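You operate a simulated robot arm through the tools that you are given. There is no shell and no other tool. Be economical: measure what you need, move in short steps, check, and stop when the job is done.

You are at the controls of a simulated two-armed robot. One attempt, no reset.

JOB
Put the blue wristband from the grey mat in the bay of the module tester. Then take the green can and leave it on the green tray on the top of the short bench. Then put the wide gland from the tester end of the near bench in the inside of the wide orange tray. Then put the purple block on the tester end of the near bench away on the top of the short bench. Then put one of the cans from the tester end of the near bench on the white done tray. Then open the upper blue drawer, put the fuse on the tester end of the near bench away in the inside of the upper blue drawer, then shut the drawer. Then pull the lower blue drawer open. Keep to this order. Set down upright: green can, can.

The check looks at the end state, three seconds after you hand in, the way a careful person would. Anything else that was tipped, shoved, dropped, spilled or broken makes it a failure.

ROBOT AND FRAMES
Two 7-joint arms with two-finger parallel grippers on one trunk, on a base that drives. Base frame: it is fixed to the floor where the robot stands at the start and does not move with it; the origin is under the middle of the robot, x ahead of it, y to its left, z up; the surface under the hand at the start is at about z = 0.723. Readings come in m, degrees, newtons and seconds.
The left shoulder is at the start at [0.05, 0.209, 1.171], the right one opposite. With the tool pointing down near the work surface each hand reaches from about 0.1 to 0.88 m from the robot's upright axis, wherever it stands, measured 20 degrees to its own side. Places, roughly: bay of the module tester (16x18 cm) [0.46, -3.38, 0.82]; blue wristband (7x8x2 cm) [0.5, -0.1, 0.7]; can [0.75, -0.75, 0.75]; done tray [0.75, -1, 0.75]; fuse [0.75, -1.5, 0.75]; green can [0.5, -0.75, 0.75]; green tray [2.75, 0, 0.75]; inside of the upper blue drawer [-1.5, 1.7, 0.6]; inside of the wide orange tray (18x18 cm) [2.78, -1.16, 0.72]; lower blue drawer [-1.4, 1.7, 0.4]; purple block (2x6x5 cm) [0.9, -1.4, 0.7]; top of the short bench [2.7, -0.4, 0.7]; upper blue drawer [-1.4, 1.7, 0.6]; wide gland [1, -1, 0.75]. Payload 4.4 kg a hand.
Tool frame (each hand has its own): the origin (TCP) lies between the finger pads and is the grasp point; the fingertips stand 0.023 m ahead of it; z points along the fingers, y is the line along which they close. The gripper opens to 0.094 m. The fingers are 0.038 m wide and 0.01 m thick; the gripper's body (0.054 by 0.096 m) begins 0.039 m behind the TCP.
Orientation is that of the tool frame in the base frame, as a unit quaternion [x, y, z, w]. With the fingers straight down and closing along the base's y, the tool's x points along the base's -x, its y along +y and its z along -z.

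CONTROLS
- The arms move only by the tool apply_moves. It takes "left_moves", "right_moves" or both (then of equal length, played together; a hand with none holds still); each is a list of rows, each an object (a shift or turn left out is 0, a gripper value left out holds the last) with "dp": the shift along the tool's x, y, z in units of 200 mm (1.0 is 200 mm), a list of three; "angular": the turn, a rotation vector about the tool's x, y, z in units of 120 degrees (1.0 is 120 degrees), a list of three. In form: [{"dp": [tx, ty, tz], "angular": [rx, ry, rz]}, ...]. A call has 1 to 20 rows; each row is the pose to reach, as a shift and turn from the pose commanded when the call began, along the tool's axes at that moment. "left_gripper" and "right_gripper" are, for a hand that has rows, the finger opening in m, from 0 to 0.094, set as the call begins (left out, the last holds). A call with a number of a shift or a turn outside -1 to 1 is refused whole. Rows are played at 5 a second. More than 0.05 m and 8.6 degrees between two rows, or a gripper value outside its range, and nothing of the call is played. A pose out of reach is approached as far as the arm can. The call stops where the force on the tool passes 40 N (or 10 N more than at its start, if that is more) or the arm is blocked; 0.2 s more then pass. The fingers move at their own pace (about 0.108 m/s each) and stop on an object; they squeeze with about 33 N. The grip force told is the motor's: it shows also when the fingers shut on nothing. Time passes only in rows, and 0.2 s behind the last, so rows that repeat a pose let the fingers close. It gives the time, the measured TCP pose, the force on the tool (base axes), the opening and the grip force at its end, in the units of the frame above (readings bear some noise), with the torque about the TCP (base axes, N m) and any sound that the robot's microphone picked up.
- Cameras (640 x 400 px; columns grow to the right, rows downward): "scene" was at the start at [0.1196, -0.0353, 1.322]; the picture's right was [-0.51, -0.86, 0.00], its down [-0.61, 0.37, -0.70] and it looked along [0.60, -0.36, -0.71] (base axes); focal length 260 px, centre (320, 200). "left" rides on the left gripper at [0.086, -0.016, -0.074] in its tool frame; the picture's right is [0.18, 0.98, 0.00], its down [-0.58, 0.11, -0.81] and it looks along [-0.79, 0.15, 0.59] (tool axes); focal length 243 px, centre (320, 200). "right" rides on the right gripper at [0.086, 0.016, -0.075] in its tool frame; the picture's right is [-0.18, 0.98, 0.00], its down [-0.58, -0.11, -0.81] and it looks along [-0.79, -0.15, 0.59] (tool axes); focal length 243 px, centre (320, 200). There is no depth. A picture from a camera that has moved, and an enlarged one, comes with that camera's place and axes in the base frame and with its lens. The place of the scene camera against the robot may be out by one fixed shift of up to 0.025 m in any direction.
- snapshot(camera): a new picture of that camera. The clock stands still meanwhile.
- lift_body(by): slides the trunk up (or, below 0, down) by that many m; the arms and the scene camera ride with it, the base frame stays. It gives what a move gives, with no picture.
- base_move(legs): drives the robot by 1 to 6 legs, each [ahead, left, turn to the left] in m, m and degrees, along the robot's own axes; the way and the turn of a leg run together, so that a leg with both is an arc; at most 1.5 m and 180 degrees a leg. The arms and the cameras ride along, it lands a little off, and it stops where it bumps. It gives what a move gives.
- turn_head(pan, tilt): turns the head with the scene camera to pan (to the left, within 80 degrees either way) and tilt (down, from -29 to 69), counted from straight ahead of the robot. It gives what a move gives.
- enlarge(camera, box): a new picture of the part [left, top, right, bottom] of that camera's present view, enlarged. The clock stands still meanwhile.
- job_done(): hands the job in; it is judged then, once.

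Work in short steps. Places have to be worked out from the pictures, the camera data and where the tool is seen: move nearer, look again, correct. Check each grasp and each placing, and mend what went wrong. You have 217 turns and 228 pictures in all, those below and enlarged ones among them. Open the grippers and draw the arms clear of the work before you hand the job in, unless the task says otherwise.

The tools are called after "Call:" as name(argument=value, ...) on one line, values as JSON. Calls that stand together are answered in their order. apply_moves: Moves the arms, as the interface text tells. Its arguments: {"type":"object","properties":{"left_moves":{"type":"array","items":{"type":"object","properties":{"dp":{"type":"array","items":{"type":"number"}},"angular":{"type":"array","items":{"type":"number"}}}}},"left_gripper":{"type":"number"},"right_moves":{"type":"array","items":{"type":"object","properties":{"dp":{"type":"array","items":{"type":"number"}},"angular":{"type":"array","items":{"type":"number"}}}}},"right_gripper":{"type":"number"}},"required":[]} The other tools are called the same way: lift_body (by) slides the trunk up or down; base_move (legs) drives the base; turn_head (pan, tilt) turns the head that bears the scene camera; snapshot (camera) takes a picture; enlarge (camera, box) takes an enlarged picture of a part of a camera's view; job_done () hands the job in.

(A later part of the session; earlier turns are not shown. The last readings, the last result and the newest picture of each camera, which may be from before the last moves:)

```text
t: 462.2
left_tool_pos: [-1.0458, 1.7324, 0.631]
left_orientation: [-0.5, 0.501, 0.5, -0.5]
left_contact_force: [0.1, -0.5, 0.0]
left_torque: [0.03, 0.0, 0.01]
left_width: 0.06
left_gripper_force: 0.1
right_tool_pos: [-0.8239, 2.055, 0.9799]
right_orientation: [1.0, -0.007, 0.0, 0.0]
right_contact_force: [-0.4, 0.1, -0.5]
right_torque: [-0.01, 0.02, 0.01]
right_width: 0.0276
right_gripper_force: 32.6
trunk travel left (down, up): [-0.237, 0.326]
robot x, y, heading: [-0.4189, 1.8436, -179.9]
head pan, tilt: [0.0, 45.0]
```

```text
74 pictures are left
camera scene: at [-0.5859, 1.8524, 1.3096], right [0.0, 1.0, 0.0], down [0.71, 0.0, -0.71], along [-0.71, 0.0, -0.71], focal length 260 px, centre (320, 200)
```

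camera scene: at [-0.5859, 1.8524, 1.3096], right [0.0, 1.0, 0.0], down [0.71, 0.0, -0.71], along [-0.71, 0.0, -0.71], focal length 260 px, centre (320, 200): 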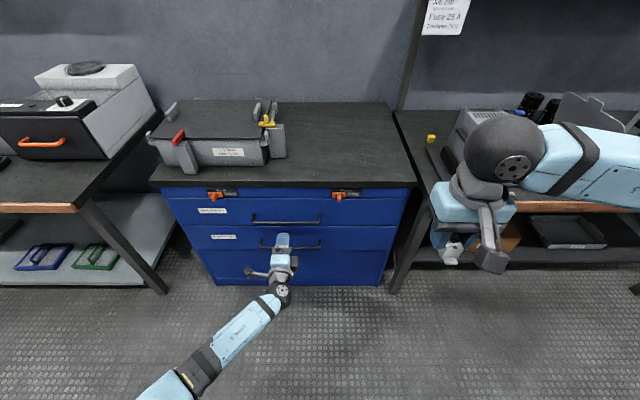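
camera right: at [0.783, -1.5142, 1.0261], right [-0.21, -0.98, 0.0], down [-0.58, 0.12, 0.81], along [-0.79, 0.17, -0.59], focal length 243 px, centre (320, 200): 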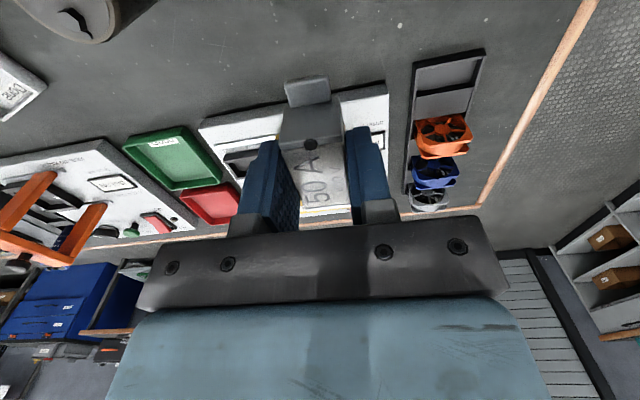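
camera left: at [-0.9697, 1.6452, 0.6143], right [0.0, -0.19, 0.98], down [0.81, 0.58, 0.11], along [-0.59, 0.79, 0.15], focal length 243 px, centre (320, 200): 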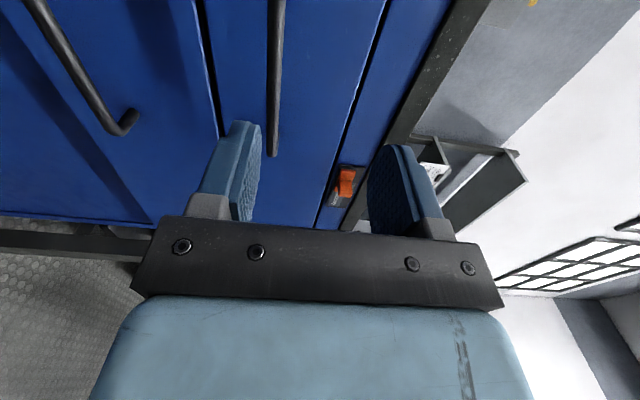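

Bar z≈0.595. Lower 3.6 cm and advance 9 cm, then recheck.

Call:
apply_moves(left_moves=[{"dp": [0, -0.18, 0.05]}, {"dp": [0, -0.18, 0.25]}, {"dp": [0, -0.18, 0.42]}])

Call:
snapshot(camera="left")

Call:
enlarge(camera="scene", box=[200, 170, 360, 300])

```text
t: 463.0
left_tool_pos: [-1.1306, 1.7302, 0.5945]
left_orientation: [0.5, -0.5, -0.5, 0.5]
left_contact_force: [0.0, -0.2, -0.5]
left_torque: [0.02, -0.04, 0.0]
left_width: 0.0599
left_gripper_force: 0.0
right_tool_pos: [-0.8236, 2.0541, 0.9799]
right_orientation: [1.0, -0.007, 0.0, 0.0]
right_contact_force: [0.2, 0.0, -1.4]
right_torque: [0.01, 0.01, -0.04]
right_width: 0.0275
right_gripper_force: 32.7
trunk travel left (down, up): [-0.237, 0.326]
robot x, y, heading: [-0.4192, 1.8475, -180.1]
head pan, tilt: [0.0, 45.0]
```

```text
73 pictures are left
camera left: at [-1.0551, 1.6447, 0.5768], right [0.0, -0.18, 0.98], down [0.81, 0.58, 0.11], along [-0.59, 0.79, 0.15], focal length 243 px, centre (320, 200)
```

left: 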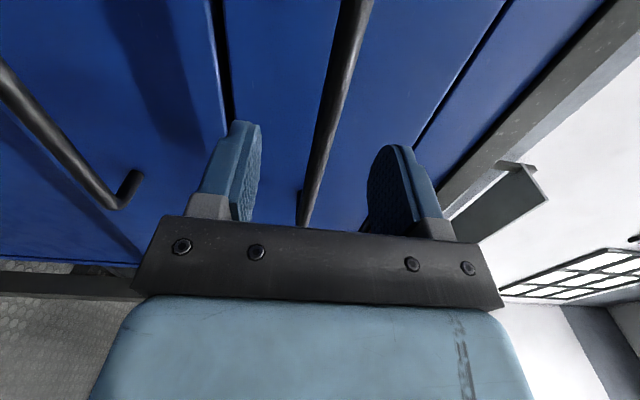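

```text
3.08 times, centred on (280, 235) of scene
camera zoom: at [-0.5863, 1.8527, 1.3095], right [0.0, 1.0, 0.0], down [0.71, 0.0, -0.71], along [-0.71, 0.0, -0.71], focal length 801 px, centre (443, 92)
```

zoom: 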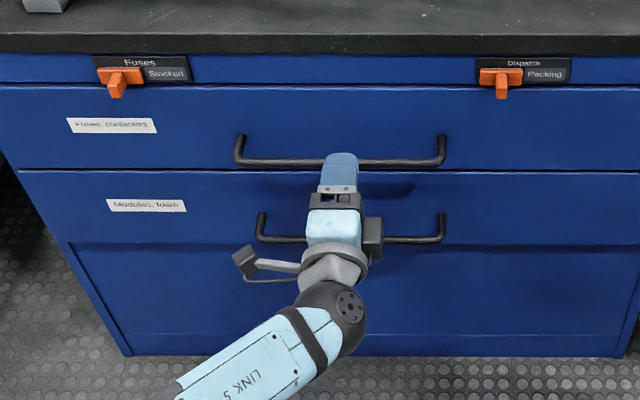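

Bar sits between the fingers at x≈-1.162. Advance 3.5 cm and close.

Call:
apply_moves(left_moves=[{"dp": [0, 0, 0.09]}, {"dp": [0, 0, 0.17]}])

Call:
apply_moves(left_moves=[{"dp": [0, 0, 0]}, {"dp": [0, 0, 0]}, {"dp": [0, 0, 0]}, {"dp": [0, 0, 0]}], left_gripper=0.0)

Call:
snapshot(camera="left")

```text
t: 463.6
left_tool_pos: [-1.1647, 1.7309, 0.595]
left_orientation: [-0.5, 0.5, 0.501, -0.499]
left_contact_force: [-0.1, -0.7, 0.0]
left_torque: [-0.02, -0.03, 0.01]
left_width: 0.0599
left_gripper_force: 0.1
right_tool_pos: [-0.8251, 2.0539, 0.9798]
right_orientation: [1.0, -0.008, -0.001, -0.001]
right_contact_force: [1.1, 0.3, -0.1]
right_torque: [-0.01, 0.0, 0.04]
right_width: 0.0277
right_gripper_force: 33.0
trunk travel left (down, up): [-0.237, 0.326]
robot x, y, heading: [-0.4176, 1.8433, -179.8]
head pan, tilt: [0.0, 45.0]
```

```text
t: 464.6
left_tool_pos: [-1.1656, 1.7301, 0.5972]
left_orientation: [-0.5, 0.499, 0.501, -0.5]
left_contact_force: [-3.0, -0.7, 9.3]
left_torque: [-0.48, 0.06, 0.16]
left_width: 0.0119
left_gripper_force: 45.5
right_tool_pos: [-0.8223, 2.055, 0.9825]
right_orientation: [1.0, -0.008, 0.0, 0.001]
right_contact_force: [0.4, 0.1, -2.1]
right_torque: [0.03, 0.03, 0.06]
right_width: 0.0277
right_gripper_force: 33.2
trunk travel left (down, up): [-0.237, 0.326]
robot x, y, heading: [-0.4188, 1.8443, -179.7]
head pan, tilt: [0.0, 45.0]
```

```text
71 pictures are left
camera left: at [-1.0893, 1.6441, 0.5793], right [0.0, -0.19, 0.98], down [0.81, 0.58, 0.11], along [-0.59, 0.79, 0.15], focal length 243 px, centre (320, 200)
```

left: 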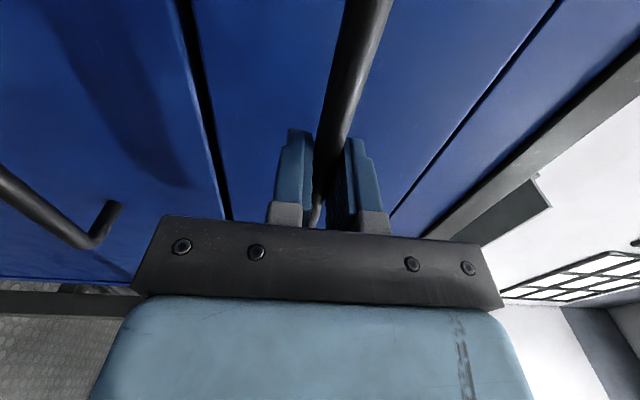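

Bar gripped (12 mm). Pull straight out 0.2 m with the arm.

Call:
apply_moves(left_moves=[{"dp": [0, 0, -0.15]}, {"dp": [0, 0, -0.3]}, {"dp": [0, 0, -0.45]}, {"dp": [0, 0, -0.6]}, {"dp": [0, 0, -0.75]}, {"dp": [0, 0, -0.9]}])

Call:
snapshot(camera="scene")

```text
t: 466.0
left_tool_pos: [-0.9848, 1.7302, 0.5961]
left_orientation: [-0.5, 0.499, 0.501, -0.5]
left_contact_force: [2.5, 4.9, 16.2]
left_torque: [-0.29, 0.12, -0.1]
left_width: 0.0119
left_gripper_force: 44.6
right_tool_pos: [-0.8217, 2.0556, 0.9816]
right_orientation: [1.0, -0.008, -0.001, 0.001]
right_contact_force: [0.2, 0.1, -1.5]
right_torque: [0.02, -0.01, -0.03]
right_width: 0.0276
right_gripper_force: 32.7
trunk travel left (down, up): [-0.237, 0.326]
robot x, y, heading: [-0.4203, 1.8486, -179.8]
head pan, tilt: [0.0, 45.0]
```

```text
70 pictures are left
camera scene: at [-0.5836, 1.8528, 1.31], right [0.0, 1.0, 0.0], down [0.71, 0.0, -0.71], along [-0.71, 0.0, -0.71], focal length 260 px, centre (320, 200)
```

scene: 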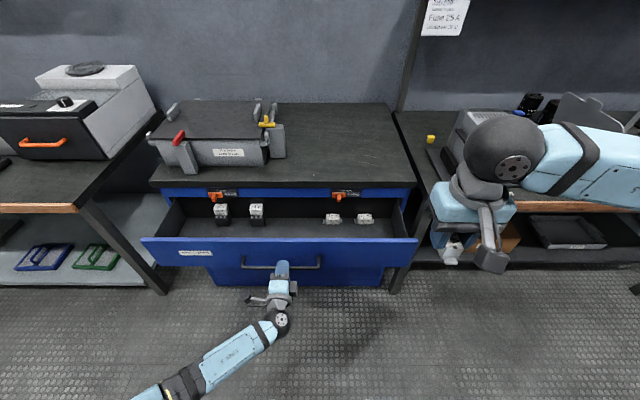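

Drawer open with space in the middle. Pull 0.1 m more by backing the base.

Call:
base_move(legs=[[-0.1, 0, 0]])

Call:
snapshot(camera="scene")

```text
t: 467.2
left_tool_pos: [-0.8853, 1.7301, 0.5964]
left_orientation: [-0.499, 0.5, 0.501, -0.5]
left_contact_force: [-1.2, 7.1, 15.6]
left_torque: [-0.41, 0.05, -0.54]
left_width: 0.0119
left_gripper_force: 45.2
right_tool_pos: [-0.7222, 2.056, 0.9811]
right_orientation: [1.0, -0.007, -0.001, 0.0]
right_contact_force: [0.0, 0.3, -1.5]
right_torque: [0.02, -0.01, -0.01]
right_width: 0.0275
right_gripper_force: 33.2
trunk travel left (down, up): [-0.237, 0.326]
robot x, y, heading: [-0.3232, 1.8455, -179.6]
head pan, tilt: [0.0, 45.0]
```

```text
69 pictures are left
camera scene: at [-0.4845, 1.8535, 1.3099], right [0.0, 1.0, 0.0], down [0.71, 0.0, -0.71], along [-0.71, 0.0, -0.71], focal length 260 px, centre (320, 200)
```

scene: 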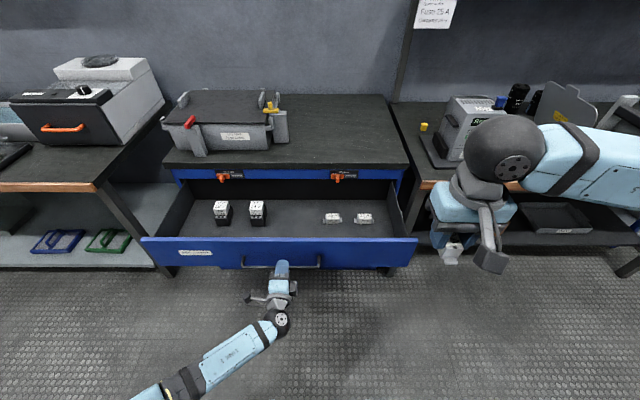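

Open ~0.28 m. Release the bar, back the left hand off and move it aside (south).

Call:
apply_moves(left_moves=[{"dp": [0, 0, 0]}, {"dp": [0, 0, 0]}, {"dp": [0, 0, -0.15]}, {"dp": [0, 0, -0.35]}, {"dp": [0.2, 0, -0.4]}, {"dp": [0.4, 0, -0.4]}, {"dp": [0.6, 0, -0.4]}, {"dp": [0.8, 0, -0.4]}], left_gripper=0.06)

Call:
apply_moves(right_moves=[{"dp": [-0.18, 0.16, 0]}, {"dp": [-0.36, 0.32, 0]}, {"dp": [-0.54, 0.48, 0]}, {"dp": [-0.72, 0.64, 0]}, {"dp": [-0.9, 0.8, 0]}])

Call:
snapshot(camera="scene")

Call:
snapshot(camera="right")

```text
t: 469.0
left_tool_pos: [-0.8086, 1.5699, 0.5933]
left_orientation: [0.501, -0.501, -0.5, 0.498]
left_contact_force: [0.3, -0.1, 0.1]
left_torque: [-0.03, 0.01, -0.03]
left_width: 0.0602
left_gripper_force: 0.1
right_tool_pos: [-0.7255, 2.0534, 0.9802]
right_orientation: [1.0, -0.007, 0.0, -0.001]
right_contact_force: [0.0, -0.6, -0.9]
right_torque: [0.03, 0.01, 0.01]
right_width: 0.0275
right_gripper_force: 32.9
trunk travel left (down, up): [-0.237, 0.326]
robot x, y, heading: [-0.3171, 1.8493, -179.5]
head pan, tilt: [0.0, 45.0]
```

```text
t: 470.2
left_tool_pos: [-0.8091, 1.571, 0.5963]
left_orientation: [-0.501, 0.501, 0.499, -0.499]
left_contact_force: [0.3, -0.6, -0.3]
left_torque: [0.0, 0.02, 0.01]
left_width: 0.0599
left_gripper_force: 0.0
right_tool_pos: [-0.9096, 1.9003, 0.9826]
right_orientation: [1.0, -0.009, 0.001, -0.001]
right_contact_force: [0.1, 0.6, -1.4]
right_torque: [0.03, -0.02, -0.01]
right_width: 0.0275
right_gripper_force: 32.7
trunk travel left (down, up): [-0.237, 0.326]
robot x, y, heading: [-0.3209, 1.8464, -179.8]
head pan, tilt: [0.0, 45.0]
```

```text
68 pictures are left
camera scene: at [-0.487, 1.8517, 1.3095], right [0.0, 1.0, 0.0], down [0.71, 0.0, -0.71], along [-0.71, 0.0, -0.71], focal length 260 px, centre (320, 200)
```

scene: 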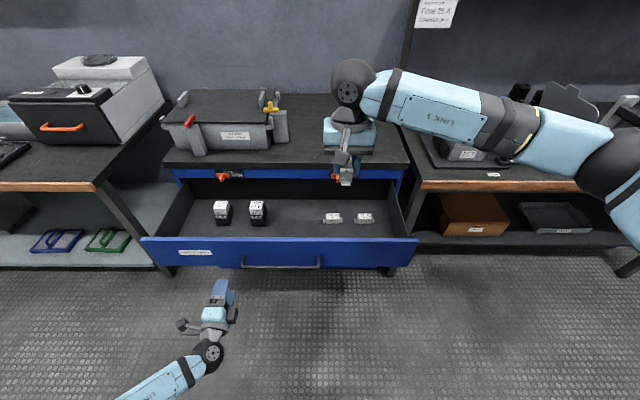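

```text
67 pictures are left
camera right: at [-0.8249, 1.8808, 1.0568], right [-0.2, -0.98, 0.0], down [-0.58, 0.12, 0.81], along [-0.79, 0.16, -0.59], focal length 243 px, centre (320, 200)
```

right: 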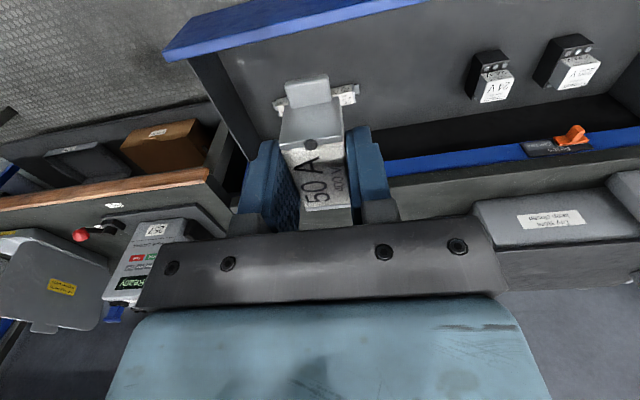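

Free spot in the drawer ≈[-1.09,1.755]. Move the fuse above it, then descend.

Call:
apply_moves(right_moves=[{"dp": [-0.17, 0.14, 0]}, {"dp": [-0.34, 0.28, 0]}, {"dp": [-0.51, 0.42, 0]}, {"dp": [-0.68, 0.56, 0]}, {"dp": [-0.9, 0.715, 0]}])

Call:
apply_moves(right_moves=[{"dp": [0, 0, 0.2]}, {"dp": [0, 0, 0.4]}, {"dp": [0, 0, 0.6]}, {"dp": [0, 0, 0.8]}, {"dp": [0, 0, 1.0]}])

Call:
snapshot(camera="scene")

Call:
snapshot(camera="right")

```text
refused: row 5 steps farther than a row can; nothing moved
```

```text
t: 471.4
left_tool_pos: [-0.8097, 1.5711, 0.5964]
left_orientation: [-0.5, 0.501, 0.5, -0.499]
left_contact_force: [0.2, -0.1, -0.2]
left_torque: [0.02, 0.01, 0.01]
left_width: 0.06
left_gripper_force: 0.1
right_tool_pos: [-0.9066, 1.8978, 0.7777]
right_orientation: [1.0, -0.008, 0.0, 0.0]
right_contact_force: [0.0, 0.4, -1.3]
right_torque: [-0.04, -0.01, 0.02]
right_width: 0.0274
right_gripper_force: 32.4
trunk travel left (down, up): [-0.237, 0.326]
robot x, y, heading: [-0.3197, 1.8476, -179.8]
head pan, tilt: [0.0, 45.0]
```

```text
66 pictures are left
camera scene: at [-0.4869, 1.8529, 1.3096], right [0.0, 1.0, 0.0], down [0.71, 0.0, -0.71], along [-0.71, 0.0, -0.71], focal length 260 px, centre (320, 200)
```

scene: 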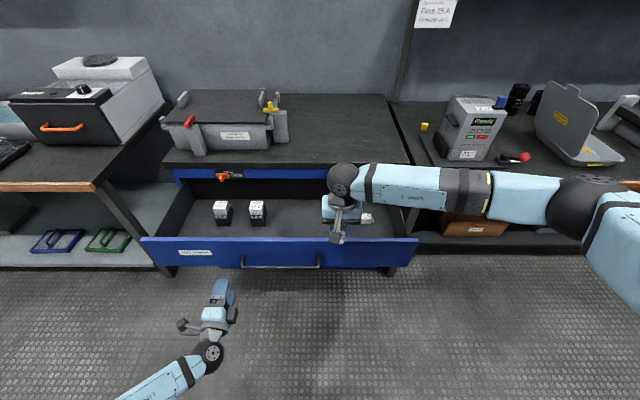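

```text
65 pictures are left
camera right: at [-0.8211, 1.8802, 0.8531], right [-0.2, -0.98, 0.0], down [-0.58, 0.12, 0.81], along [-0.79, 0.16, -0.59], focal length 243 px, centre (320, 200)
```

right: 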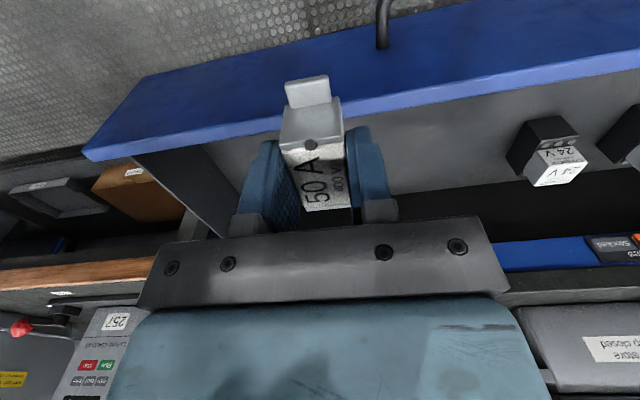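

The lateral move was refused; I'm at z 0.778, clear of the front. Now move over the free spot.

Call:
apply_moves(right_moves=[{"dp": [-0.15, 0.12, 0]}, {"dp": [-0.3, 0.24, 0]}, {"dp": [-0.45, 0.36, 0]}, {"dp": [-0.6, 0.48, 0]}, {"dp": [-0.75, 0.6, 0]}, {"dp": [-0.9, 0.71, 0]}])

Call:
snapshot(camera="right")

Call:
enlarge(camera="scene", box=[200, 120, 400, 280])

```text
t: 472.8
left_tool_pos: [-0.8085, 1.5718, 0.597]
left_orientation: [-0.5, 0.501, 0.5, -0.499]
left_contact_force: [0.7, 1.1, -0.1]
left_torque: [0.0, -0.03, 0.02]
left_width: 0.0601
left_gripper_force: 0.1
right_tool_pos: [-1.0721, 1.7686, 0.7811]
right_orientation: [1.0, -0.007, 0.0, 0.001]
right_contact_force: [-0.3, 0.1, -1.5]
right_torque: [-0.02, 0.04, -0.01]
right_width: 0.0276
right_gripper_force: 32.8
right hand out of reach, approached as far as the arm can: row 6
trunk travel left (down, up): [-0.237, 0.326]
robot x, y, heading: [-0.3215, 1.8462, -179.8]
head pan, tilt: [0.0, 45.0]
```

```text
64 pictures are left
camera right: at [-0.9874, 1.7513, 0.8565], right [-0.2, -0.98, 0.0], down [-0.58, 0.12, 0.81], along [-0.79, 0.16, -0.59], focal length 243 px, centre (320, 200)
```

right: 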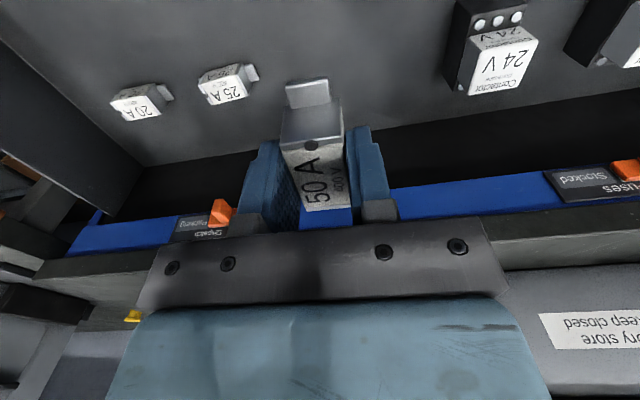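

```text
2.50 times, centred on (300, 200) of scene
camera zoom: at [-0.4865, 1.8539, 1.3096], right [0.0, 1.0, 0.0], down [0.71, 0.0, -0.71], along [-0.71, 0.0, -0.71], focal length 651 px, centre (370, 200)
```

zoom: 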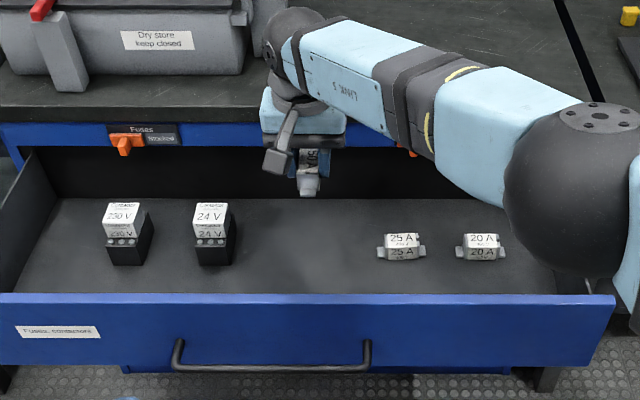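

Spot is clear between the contactors and the 25 A fuse. Raise the left hand 0.2 m, then lower everything with the trunk, watching clearance.

Call:
apply_moves(left_moves=[{"dp": [0, 0.2, 0]}, {"dp": [0, 0.4, 0]}, {"dp": [0, 0.6, 0]}, {"dp": [0, 0.8, 0]}, {"dp": [0, 1.0, 0]}])

Call:
lift_body(by=-0.1)

Call:
snapshot(camera="right")

Call:
enlarge(camera="scene", box=[200, 100, 400, 260])

```text
t: 474.0
left_tool_pos: [-0.8054, 1.5705, 0.7966]
left_orientation: [-0.5, 0.5, 0.501, -0.499]
left_contact_force: [-1.1, -0.1, 0.1]
left_torque: [0.01, -0.03, 0.0]
left_width: 0.0601
left_gripper_force: 0.1
right_tool_pos: [-1.0729, 1.7703, 0.7824]
right_orientation: [1.0, -0.008, 0.0, 0.0]
right_contact_force: [0.6, -0.3, -0.8]
right_torque: [0.01, 0.03, 0.0]
right_width: 0.0277
right_gripper_force: 32.9
trunk travel left (down, up): [-0.237, 0.326]
robot x, y, heading: [-0.3243, 1.8467, -179.9]
head pan, tilt: [0.0, 45.0]
```

```text
t: 475.3
left_tool_pos: [-0.8057, 1.5705, 0.6964]
left_orientation: [-0.5, 0.5, 0.5, -0.5]
left_contact_force: [0.3, -0.3, 0.0]
left_torque: [-0.01, -0.01, 0.01]
left_width: 0.0597
left_gripper_force: 0.1
right_tool_pos: [-1.0723, 1.7676, 0.6819]
right_orientation: [1.0, -0.008, 0.0, 0.0]
right_contact_force: [-0.1, 0.7, -0.8]
right_torque: [-0.01, 0.01, -0.03]
right_width: 0.0274
right_gripper_force: 32.7
trunk travel left (down, up): [-0.137, 0.426]
robot x, y, heading: [-0.319, 1.8487, -179.6]
head pan, tilt: [0.0, 45.0]
```

```text
62 pictures are left
camera right: at [-0.9876, 1.7512, 0.7566], right [-0.2, -0.98, 0.0], down [-0.58, 0.12, 0.81], along [-0.79, 0.16, -0.59], focal length 243 px, centre (320, 200)
```

right: 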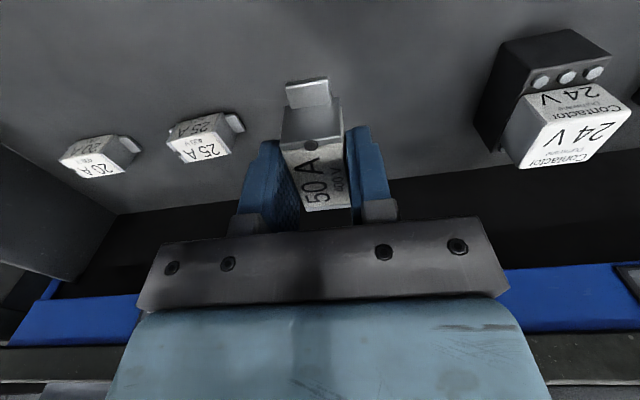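

```text
2.50 times, centred on (300, 180) of scene
camera zoom: at [-0.4863, 1.8529, 1.2097], right [0.0, 1.0, 0.0], down [0.71, 0.0, -0.71], along [-0.71, 0.0, -0.71], focal length 651 px, centre (370, 250)
```

zoom: 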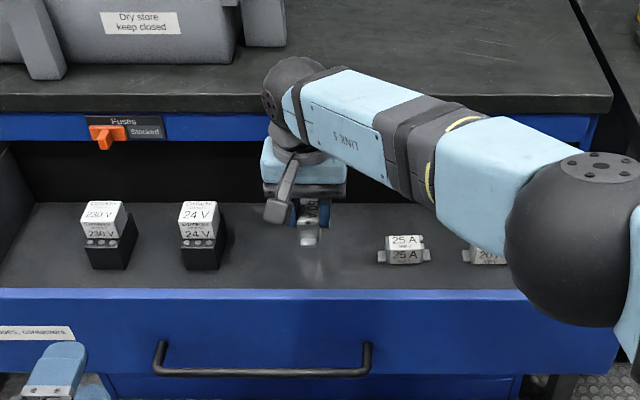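

The elbow/forearm would get close to the drawer front at this low posture. Re-pose: raise the trunk, bring the base 0.14 m closer and descend with the arm from above.

Call:
lift_body(by=0.27)

Call:
apply_moves(right_moves=[{"dp": [0.2, 0, 0]}, {"dp": [0.4, 0, 0]}, {"dp": [0.6, 0, 0]}, {"dp": [0.8, 0, 0]}])

Call:
base_move(legs=[[0.14, 0, 0]])

Call:
snapshot(camera="right")

Call:
snapshot(camera="scene")

```text
t: 478.1
left_tool_pos: [-0.8069, 1.5695, 0.9652]
left_orientation: [-0.5, 0.501, 0.5, -0.499]
left_contact_force: [0.0, 0.0, -0.1]
left_torque: [0.01, -0.03, -0.02]
left_width: 0.0601
left_gripper_force: 0.0
right_tool_pos: [-1.073, 1.7684, 0.9511]
right_orientation: [1.0, -0.008, 0.0, 0.0]
right_contact_force: [-1.2, 0.3, -1.5]
right_torque: [0.01, -0.01, 0.01]
right_width: 0.0274
right_gripper_force: 33.1
trunk travel left (down, up): [-0.407, 0.156]
robot x, y, heading: [-0.3175, 1.8455, -179.9]
head pan, tilt: [0.0, 45.0]
```

```text
t: 479.1
left_tool_pos: [-0.8063, 1.5697, 0.966]
left_orientation: [-0.5, 0.5, 0.501, -0.499]
left_contact_force: [0.0, 0.0, -0.8]
left_torque: [0.03, 0.01, 0.0]
left_width: 0.0601
left_gripper_force: 0.0
right_tool_pos: [-0.9113, 1.7657, 0.9525]
right_orientation: [1.0, -0.009, 0.0, 0.0]
right_contact_force: [-0.1, 0.8, -0.5]
right_torque: [-0.01, 0.03, 0.02]
right_width: 0.0275
right_gripper_force: 33.0
trunk travel left (down, up): [-0.407, 0.156]
robot x, y, heading: [-0.3232, 1.8446, -179.7]
head pan, tilt: [0.0, 45.0]
```

```text
t: 480.4
left_tool_pos: [-0.9462, 1.5692, 0.9647]
left_orientation: [0.501, -0.501, -0.5, 0.498]
left_contact_force: [0.1, -0.3, -0.2]
left_torque: [-0.02, 0.01, 0.0]
left_width: 0.0599
left_gripper_force: 0.0
right_tool_pos: [-1.0543, 1.7661, 0.9513]
right_orientation: [1.0, -0.008, 0.001, 0.0]
right_contact_force: [-0.4, -0.8, -1.6]
right_torque: [0.02, 0.03, 0.01]
right_width: 0.0275
right_gripper_force: 32.9
trunk travel left (down, up): [-0.407, 0.156]
robot x, y, heading: [-0.4592, 1.8468, -180.0]
head pan, tilt: [0.0, 45.0]
```

```text
60 pictures are left
camera right: at [-0.9681, 1.7483, 1.027], right [-0.2, -0.98, 0.0], down [-0.58, 0.12, 0.81], along [-0.79, 0.16, -0.59], focal length 243 px, centre (320, 200)
```

right: 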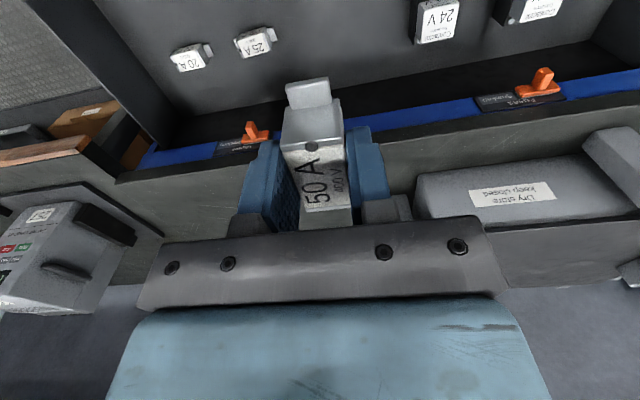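

```text
59 pictures are left
camera scene: at [-0.6267, 1.8522, 1.4796], right [0.0, 1.0, 0.0], down [0.71, 0.0, -0.71], along [-0.71, 0.0, -0.71], focal length 260 px, centre (320, 200)
```

scene: 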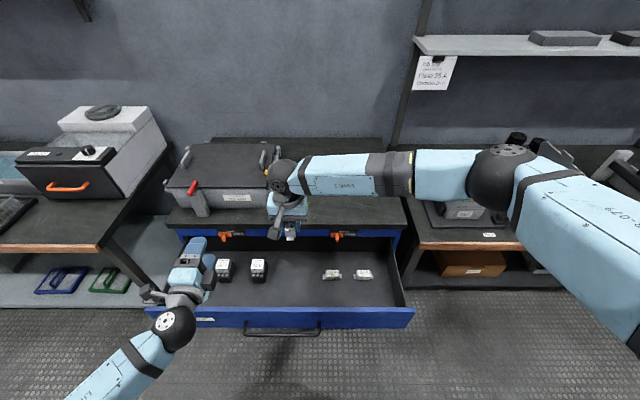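

Descend with the arm 0.2 m and check clearances.

Call:
apply_moves(right_moves=[{"dp": [-0.05, 0, 0.2]}, {"dp": [-0.05, 0, 0.4]}, {"dp": [-0.05, 0, 0.6]}, {"dp": [-0.05, 0, 0.8]}, {"dp": [-0.05, 0, 1.0]}])

Call:
apply_moves(right_moves=[{"dp": [0, 0, 0.15]}, {"dp": [0, 0, 0.3]}, {"dp": [0, 0, 0.4]}])

Call:
snapshot(camera="right")

Call:
snapshot(camera="scene")

```text
t: 481.6
left_tool_pos: [-0.9467, 1.5698, 0.9674]
left_orientation: [0.501, -0.5, -0.5, 0.499]
left_contact_force: [-0.1, -0.7, -0.4]
left_torque: [-0.03, 0.02, 0.04]
left_width: 0.0598
left_gripper_force: 0.1
right_tool_pos: [-1.0628, 1.765, 0.754]
right_orientation: [1.0, -0.008, -0.001, 0.0]
right_contact_force: [1.4, 0.4, -0.8]
right_torque: [0.0, 0.03, -0.05]
right_width: 0.0275
right_gripper_force: 32.7
trunk travel left (down, up): [-0.407, 0.156]
robot x, y, heading: [-0.4561, 1.846, -179.9]
head pan, tilt: [0.0, 45.0]
```

```text
t: 482.4
left_tool_pos: [-0.9469, 1.5709, 0.9647]
left_orientation: [0.501, -0.5, -0.5, 0.499]
left_contact_force: [0.7, -0.3, 0.0]
left_torque: [0.01, -0.03, 0.01]
left_width: 0.0601
left_gripper_force: 0.0
right_tool_pos: [-1.0702, 1.7825, 0.6765]
right_orientation: [1.0, -0.015, -0.003, -0.006]
right_contact_force: [0.4, -0.7, -1.9]
right_torque: [-0.03, 0.02, 0.05]
right_width: 0.0273
right_gripper_force: 32.8
right hand out of reach, approached as far as the arm can: row 3
trunk travel left (down, up): [-0.407, 0.156]
robot x, y, heading: [-0.4615, 1.8501, -180.0]
head pan, tilt: [0.0, 45.0]
```

```text
58 pictures are left
camera right: at [-0.9852, 1.7632, 0.7503], right [-0.21, -0.98, -0.01], down [-0.57, 0.12, 0.81], along [-0.79, 0.18, -0.58], focal length 243 px, centre (320, 200)
```

right: 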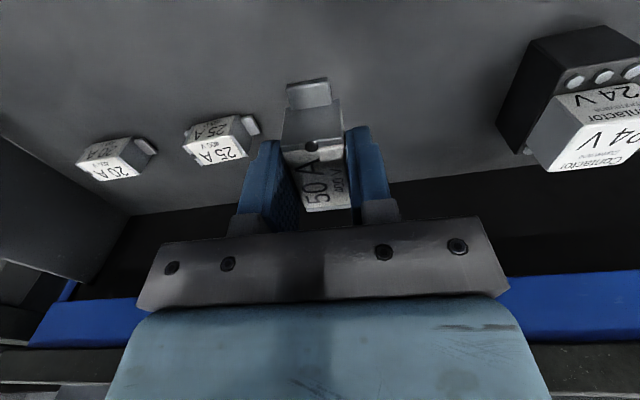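

```text
57 pictures are left
camera scene: at [-0.6262, 1.8521, 1.4797], right [0.0, 1.0, 0.0], down [0.71, 0.0, -0.71], along [-0.71, 0.0, -0.71], focal length 260 px, centre (320, 200)
```

scene: 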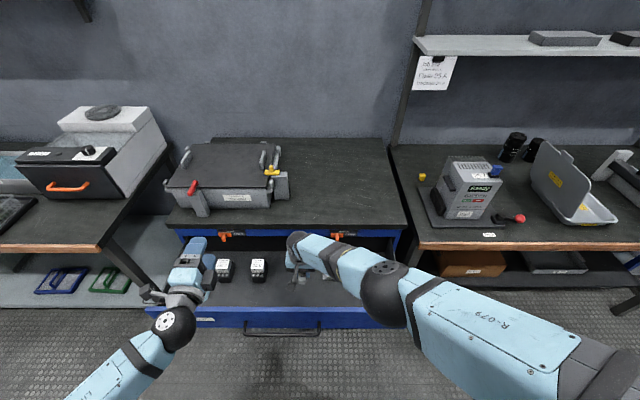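

Elbow is now well above the drawer front. Lower the rest by the trunk.

Call:
lift_body(by=-0.05)

Call:
snapshot(camera="right")

Call:
enlarge(camera="scene", box=[220, 210, 420, 340])

```text
t: 483.3
left_tool_pos: [-0.9463, 1.57, 0.9153]
left_orientation: [-0.5, 0.5, 0.501, -0.499]
left_contact_force: [-0.4, -1.2, 0.7]
left_torque: [-0.03, -0.01, -0.02]
left_width: 0.06
left_gripper_force: 0.1
right_tool_pos: [-1.0696, 1.7825, 0.6248]
right_orientation: [1.0, -0.015, -0.003, -0.005]
right_contact_force: [0.5, -0.3, -0.6]
right_torque: [-0.01, -0.04, 0.02]
right_width: 0.0275
right_gripper_force: 33.0
trunk travel left (down, up): [-0.357, 0.206]
robot x, y, heading: [-0.4595, 1.8465, -179.8]
head pan, tilt: [0.0, 45.0]
```

```text
56 pictures are left
camera right: at [-0.9833, 1.763, 0.6993], right [-0.21, -0.98, -0.01], down [-0.57, 0.12, 0.81], along [-0.79, 0.18, -0.59], focal length 243 px, centre (320, 200)
```

right: 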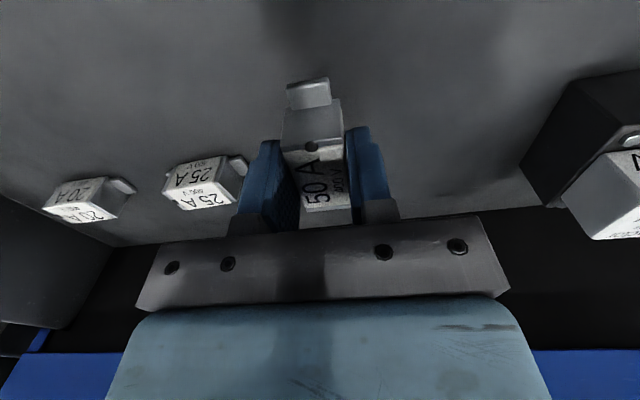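

```text
3.08 times, centred on (320, 275) of scene
camera zoom: at [-0.626, 1.8524, 1.4297], right [0.0, 1.0, 0.0], down [0.71, 0.0, -0.71], along [-0.71, 0.0, -0.71], focal length 801 px, centre (320, -31)
```

zoom: 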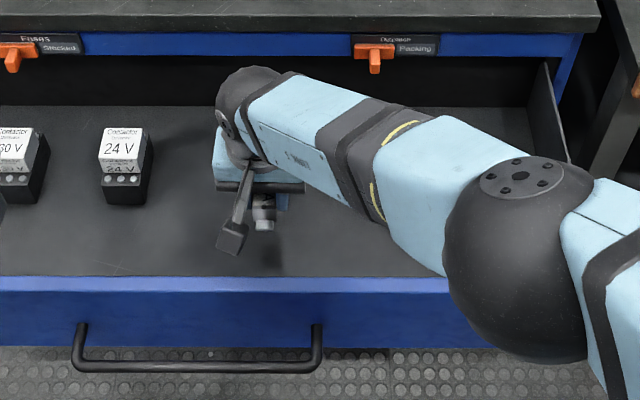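

Call:
lift_body(by=-0.02)

Call:
lift_body(by=-0.01)

Call:
snapshot(camera="right")

```text
t: 484.0
left_tool_pos: [-0.9464, 1.5707, 0.8951]
left_orientation: [-0.5, 0.5, 0.501, -0.499]
left_contact_force: [0.1, -0.1, -0.6]
left_torque: [0.0, 0.02, 0.02]
left_width: 0.0602
left_gripper_force: 0.0
right_tool_pos: [-1.0683, 1.7834, 0.6046]
right_orientation: [1.0, -0.015, -0.002, -0.005]
right_contact_force: [-0.1, 0.8, -1.5]
right_torque: [-0.01, 0.02, -0.02]
right_width: 0.0276
right_gripper_force: 32.9
trunk travel left (down, up): [-0.337, 0.226]
robot x, y, heading: [-0.4602, 1.8501, -179.9]
head pan, tilt: [0.0, 45.0]
```

```text
t: 484.6
left_tool_pos: [-0.9456, 1.5699, 0.8864]
left_orientation: [-0.5, 0.5, 0.501, -0.499]
left_contact_force: [-0.5, 0.6, 0.2]
left_torque: [-0.03, -0.02, 0.0]
left_width: 0.0598
left_gripper_force: 0.0
right_tool_pos: [-1.0673, 1.7834, 0.5943]
right_orientation: [1.0, -0.016, -0.002, -0.006]
right_contact_force: [-0.9, -0.2, -1.2]
right_torque: [0.01, -0.05, 0.02]
right_width: 0.0276
right_gripper_force: 33.8
trunk travel left (down, up): [-0.327, 0.236]
robot x, y, heading: [-0.4595, 1.8447, -179.7]
head pan, tilt: [0.0, 45.0]
```

```text
54 pictures are left
camera right: at [-0.9826, 1.7634, 0.6683], right [-0.21, -0.98, -0.01], down [-0.58, 0.12, 0.81], along [-0.79, 0.18, -0.59], focal length 243 px, centre (320, 200)
```

right: 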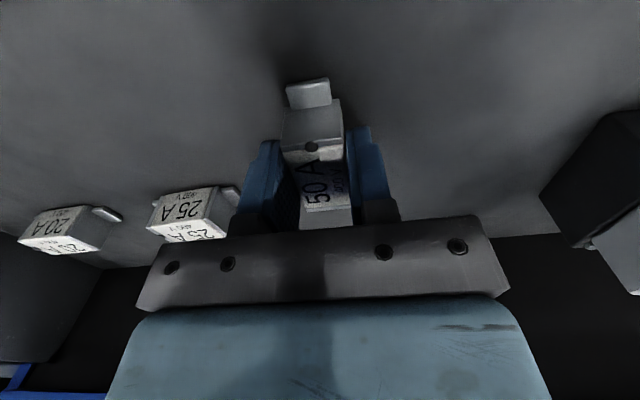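

Call:
lift_body(by=-0.012)

Call:
lift_body(by=-0.006)

Call:
snapshot(camera="right")

```text
t: 485.1
left_tool_pos: [-0.9434, 1.5707, 0.8741]
left_orientation: [-0.5, 0.499, 0.501, -0.5]
left_contact_force: [0.2, 0.6, -0.1]
left_torque: [0.0, 0.03, 0.03]
left_width: 0.0599
left_gripper_force: 0.1
right_tool_pos: [-1.0676, 1.7844, 0.5838]
right_orientation: [1.0, -0.015, -0.003, -0.006]
right_contact_force: [2.0, 4.9, 25.7]
right_torque: [-0.14, 0.24, 0.05]
right_width: 0.0277
right_gripper_force: 32.9
trunk travel left (down, up): [-0.315, 0.248]
robot x, y, heading: [-0.4591, 1.8485, -180.0]
head pan, tilt: [0.0, 45.0]
```

```text
t: 485.5
left_tool_pos: [-0.9447, 1.5704, 0.8716]
left_orientation: [-0.5, 0.5, 0.502, -0.499]
left_contact_force: [0.9, -0.4, 0.0]
left_torque: [0.0, 0.01, -0.01]
left_width: 0.0598
left_gripper_force: 0.0
right_tool_pos: [-1.0698, 1.7834, 0.5828]
right_orientation: [1.0, -0.016, -0.003, -0.008]
right_contact_force: [2.6, -1.7, 22.3]
right_torque: [-0.34, -0.2, 0.03]
right_width: 0.0274
right_gripper_force: 33.1
trunk travel left (down, up): [-0.313, 0.251]
robot x, y, heading: [-0.4632, 1.8472, -179.8]
head pan, tilt: [0.0, 45.0]
stopped: the force on the tool passed its limit at 61 N (the readings are from after the stop); the commanded pose is now the measured one
```

```text
53 pictures are left
camera right: at [-0.985, 1.7651, 0.6567], right [-0.22, -0.98, -0.01], down [-0.57, 0.12, 0.81], along [-0.79, 0.18, -0.58], focal length 243 px, centre (320, 200)
```

right: 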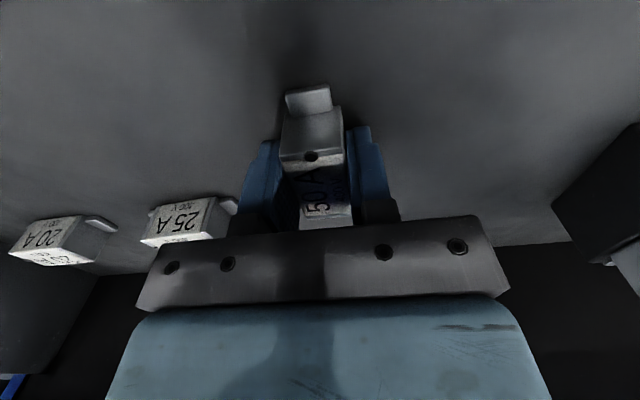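

Fuse rests on the drawer floor. Ease up, release, and raise the trunk.

Call:
lift_body(by=0.003)

Call:
apply_moves(right_moves=[{"dp": [0, 0, 0]}, {"dp": [0, 0, 0]}, {"dp": [0, 0, 0]}], right_gripper=0.055)

Call:
lift_body(by=0.2)

Call:
snapshot(camera="right")

```text
t: 486.0
left_tool_pos: [-0.9464, 1.5709, 0.8734]
left_orientation: [-0.5, 0.5, 0.501, -0.499]
left_contact_force: [-0.3, -0.1, 0.4]
left_torque: [0.01, -0.05, -0.04]
left_width: 0.06
left_gripper_force: 0.0
right_tool_pos: [-1.0689, 1.7859, 0.5841]
right_orientation: [1.0, -0.017, -0.002, -0.006]
right_contact_force: [0.0, -0.3, -0.6]
right_torque: [0.03, -0.01, 0.02]
right_width: 0.0275
right_gripper_force: 32.8
trunk travel left (down, up): [-0.316, 0.248]
robot x, y, heading: [-0.4632, 1.8438, -179.9]
head pan, tilt: [0.0, 45.0]
```

```text
t: 486.8
left_tool_pos: [-0.9452, 1.5698, 0.8739]
left_orientation: [-0.5, 0.499, 0.501, -0.499]
left_contact_force: [-0.3, -0.2, 0.5]
left_torque: [0.02, 0.02, -0.02]
left_width: 0.06
left_gripper_force: 0.1
right_tool_pos: [-1.0688, 1.7855, 0.5841]
right_orientation: [1.0, -0.017, -0.002, -0.007]
right_contact_force: [-0.5, 0.1, -0.4]
right_torque: [0.01, 0.02, 0.02]
right_width: 0.055
right_gripper_force: 0.1
trunk travel left (down, up): [-0.316, 0.248]
robot x, y, heading: [-0.4564, 1.8477, -179.8]
head pan, tilt: [0.0, 45.0]
```

```text
t: 489.0
left_tool_pos: [-0.9466, 1.5706, 1.0743]
left_orientation: [-0.501, 0.501, 0.5, -0.498]
left_contact_force: [-0.3, 0.2, -0.1]
left_torque: [-0.01, 0.01, 0.0]
left_width: 0.0599
left_gripper_force: 0.1
right_tool_pos: [-1.0696, 1.7848, 0.7839]
right_orientation: [1.0, -0.016, -0.002, -0.008]
right_contact_force: [0.7, 0.0, 0.6]
right_torque: [-0.01, -0.01, 0.03]
right_width: 0.055
right_gripper_force: 0.0
trunk travel left (down, up): [-0.516, 0.048]
robot x, y, heading: [-0.4599, 1.8458, -180.0]
head pan, tilt: [0.0, 45.0]
```

```text
52 pictures are left
camera right: at [-0.9844, 1.7654, 0.8573], right [-0.22, -0.98, -0.01], down [-0.58, 0.12, 0.81], along [-0.79, 0.18, -0.59], focal length 243 px, centre (320, 200)
```

right: 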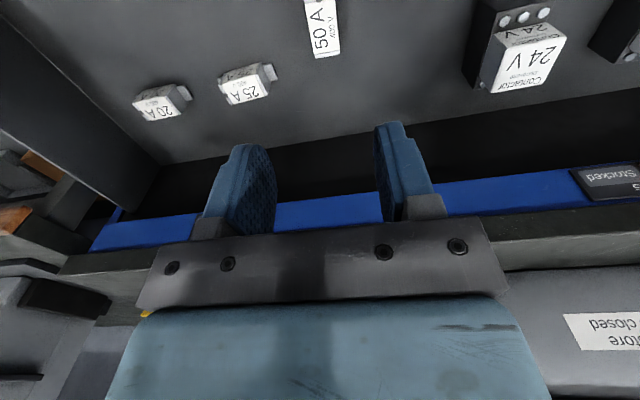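

Fuse lies flat in the drawer. Back the base off, fold the right arm away, and lower the trunk for the left hand.

Call:
base_move(legs=[[-0.21, 0, 0]])

Call:
apply_moves(right_moves=[{"dp": [0.2, 0, -0.1]}, {"dp": [0.4, -0.05, -0.2]}, {"dp": [0.55, -0.2, -0.3]}, {"dp": [0.7, -0.35, -0.4]}, {"dp": [0.85, -0.5, -0.5]}, {"dp": [1.0, -0.65, -0.6]}])

Call:
lift_body(by=-0.279)

Call:
snapshot(camera="scene")

```text
t: 490.6
left_tool_pos: [-0.7371, 1.5707, 1.0722]
left_orientation: [0.501, -0.499, -0.501, 0.5]
left_contact_force: [0.0, -1.6, 0.1]
left_torque: [0.0, 0.02, -0.01]
left_width: 0.0599
left_gripper_force: 0.0
right_tool_pos: [-0.8603, 1.7858, 0.7818]
right_orientation: [1.0, -0.015, -0.002, -0.007]
right_contact_force: [0.2, -0.5, -0.1]
right_torque: [0.01, -0.03, -0.02]
right_width: 0.055
right_gripper_force: 0.1
trunk travel left (down, up): [-0.516, 0.048]
robot x, y, heading: [-0.249, 1.8462, -179.7]
head pan, tilt: [0.0, 45.0]
```

```text
t: 492.1
left_tool_pos: [-0.7366, 1.5723, 1.0748]
left_orientation: [0.5, -0.499, -0.5, 0.501]
left_contact_force: [0.3, -0.4, -0.4]
left_torque: [0.02, 0.02, 0.01]
left_width: 0.0599
left_gripper_force: 0.1
right_tool_pos: [-0.6521, 1.9073, 0.9035]
right_orientation: [1.0, -0.016, -0.002, -0.006]
right_contact_force: [0.9, 0.8, -0.1]
right_torque: [0.01, -0.01, -0.02]
right_width: 0.0548
right_gripper_force: 0.1
trunk travel left (down, up): [-0.516, 0.048]
robot x, y, heading: [-0.2491, 1.8479, -179.5]
head pan, tilt: [0.0, 45.0]
```

```text
t: 494.9
left_tool_pos: [-0.7365, 1.5706, 0.7953]
left_orientation: [0.501, -0.5, -0.5, 0.499]
left_contact_force: [-0.1, 0.5, 0.1]
left_torque: [0.03, 0.03, -0.04]
left_width: 0.0599
left_gripper_force: 0.0
right_tool_pos: [-0.6528, 1.9058, 0.6226]
right_orientation: [1.0, -0.016, -0.001, -0.006]
right_contact_force: [-0.6, 0.5, 0.2]
right_torque: [0.01, 0.0, 0.0]
right_width: 0.0554
right_gripper_force: 0.0
trunk travel left (down, up): [-0.237, 0.327]
robot x, y, heading: [-0.2489, 1.8478, -179.8]
head pan, tilt: [0.0, 45.0]
```

```text
51 pictures are left
camera scene: at [-0.4167, 1.8531, 1.3093], right [0.0, 1.0, 0.0], down [0.71, 0.0, -0.71], along [-0.71, 0.0, -0.71], focal length 260 px, centre (320, 200)
```

scene: 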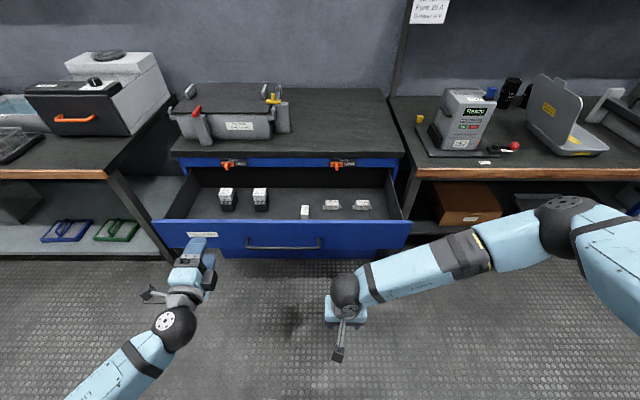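

Fuse is in the drawer. Bring the left hand in front of the upper bar.

Call:
apply_moves(left_moves=[{"dp": [0, -0.2, 0]}, {"dp": [-0.1, -0.4, 0.0]}, {"dp": [-0.25, -0.58, 0.0]}, {"dp": [-0.4, -0.75, 0.0]}, {"dp": [-0.55, -0.9, 0.0]}, {"dp": [-0.7, -0.99, 0.0]}, {"dp": [-0.8, -0.99, 0.1]}, {"dp": [-0.8, -0.99, 0.3]}], right_moves=[{"dp": [0, -0.1, -0.15]}, {"dp": [0, -0.2, -0.3]}, {"dp": [0, -0.3, -0.45]}, {"dp": [0, -0.4, -0.6]}, {"dp": [0, -0.5, -0.75]}, {"dp": [0, -0.6, -0.9]}, {"dp": [0, -0.6, -0.9]}, {"dp": [0, -0.6, -0.9]}], left_gripper=0.06)

Call:
snapshot(camera="left")

```text
t: 496.9
left_tool_pos: [-0.805, 1.7404, 0.6268]
left_orientation: [-0.495, 0.485, 0.517, -0.503]
left_contact_force: [-0.1, -0.1, -0.5]
left_torque: [0.03, -0.01, -0.03]
left_width: 0.0601
left_gripper_force: 0.1
right_tool_pos: [-0.6457, 2.0243, 0.8095]
right_orientation: [1.0, -0.016, -0.006, -0.004]
right_contact_force: [-0.4, -0.1, 0.1]
right_torque: [0.01, -0.01, 0.02]
right_width: 0.055
right_gripper_force: 0.0
trunk travel left (down, up): [-0.237, 0.327]
robot x, y, heading: [-0.2531, 1.8473, -179.8]
head pan, tilt: [0.0, 45.0]
stopped in row 8 (left hand): the arm was blocked; the commanded pose is now the measured one
```

```text
50 pictures are left
camera left: at [-0.7298, 1.6538, 0.605], right [0.04, -0.21, 0.98], down [0.81, 0.58, 0.09], along [-0.58, 0.79, 0.19], focal length 243 px, centre (320, 200)
```

left: 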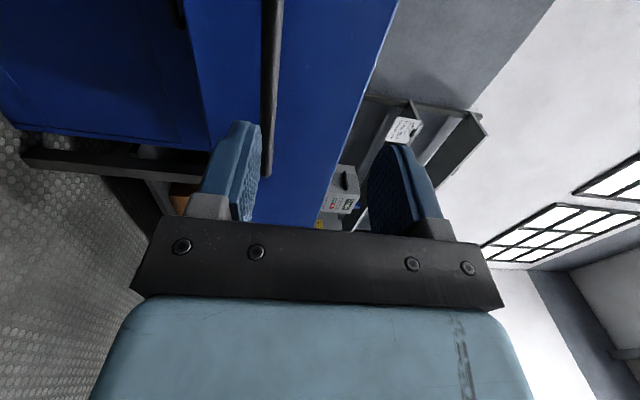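

The elbow met my own base again. Back off 0.13 m and raise the trunk slightly, then reach out longer.

Call:
base_move(legs=[[-0.13, 0, 0]])

Call:
lift_body(by=0.06)

Call:
apply_moves(left_moves=[{"dp": [0, -0.05, 0.2], "angular": [0.01, 0.001, 0.006]}, {"dp": [0, -0.15, 0.4], "angular": [0.019, 0.002, 0.0115]}, {"dp": [0, -0.25, 0.6], "angular": [0.019, 0.002, 0.0115]}, {"dp": [0, -0.35, 0.65], "angular": [0.019, 0.002, 0.0115]}, {"dp": [0, -0.44, 0.65], "angular": [0.019, 0.002, 0.0115]}])

Call:
snapshot(camera="left")

```text
t: 498.2
left_tool_pos: [-0.6728, 1.742, 0.6261]
left_orientation: [-0.493, 0.486, 0.517, -0.503]
left_contact_force: [0.2, 1.3, 0.8]
left_torque: [-0.01, -0.01, 0.01]
left_width: 0.0601
left_gripper_force: 0.0
right_tool_pos: [-0.5118, 2.0265, 0.8082]
right_orientation: [1.0, -0.017, -0.005, -0.004]
right_contact_force: [1.2, 0.1, -0.8]
right_torque: [-0.01, 0.01, 0.02]
right_width: 0.0549
right_gripper_force: 0.0
trunk travel left (down, up): [-0.237, 0.327]
robot x, y, heading: [-0.1193, 1.8483, -179.8]
head pan, tilt: [0.0, 45.0]
```

```text
t: 499.2
left_tool_pos: [-0.6746, 1.7402, 0.68]
left_orientation: [-0.497, 0.486, 0.517, -0.499]
left_contact_force: [-0.5, -0.4, 0.3]
left_torque: [0.02, 0.03, -0.01]
left_width: 0.0597
left_gripper_force: 0.0
right_tool_pos: [-0.516, 2.0231, 0.8661]
right_orientation: [1.0, -0.017, -0.002, -0.008]
right_contact_force: [0.0, 0.2, 0.2]
right_torque: [-0.02, 0.0, -0.01]
right_width: 0.0548
right_gripper_force: 0.1
trunk travel left (down, up): [-0.297, 0.267]
robot x, y, heading: [-0.1201, 1.8486, -179.8]
head pan, tilt: [0.0, 45.0]
```

```text
t: 500.4
left_tool_pos: [-0.8074, 1.7449, 0.5975]
left_orientation: [0.502, -0.501, -0.5, 0.496]
left_contact_force: [-0.9, -0.4, 0.2]
left_torque: [0.01, -0.01, 0.01]
left_width: 0.0601
left_gripper_force: 0.1
right_tool_pos: [-0.5161, 2.0243, 0.8655]
right_orientation: [1.0, -0.018, -0.001, -0.008]
right_contact_force: [-0.7, 0.3, -0.4]
right_torque: [-0.01, 0.0, 0.0]
right_width: 0.0549
right_gripper_force: 0.1
trunk travel left (down, up): [-0.297, 0.267]
robot x, y, heading: [-0.1187, 1.8495, -180.1]
head pan, tilt: [0.0, 45.0]
```

```text
49 pictures are left
camera left: at [-0.7313, 1.6582, 0.5814], right [-0.01, -0.19, 0.98], down [0.81, 0.58, 0.12], along [-0.59, 0.79, 0.15], focal length 243 px, centre (320, 200)
```

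left: 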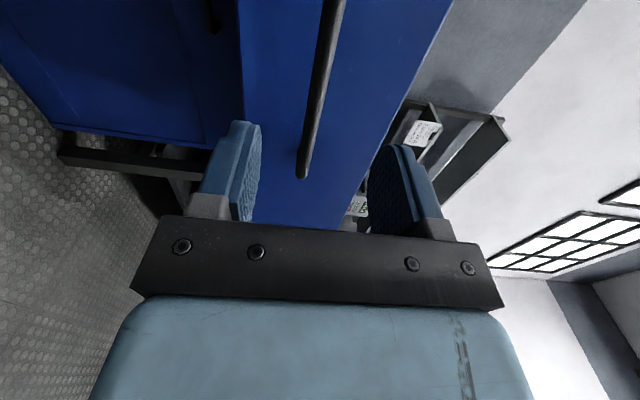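

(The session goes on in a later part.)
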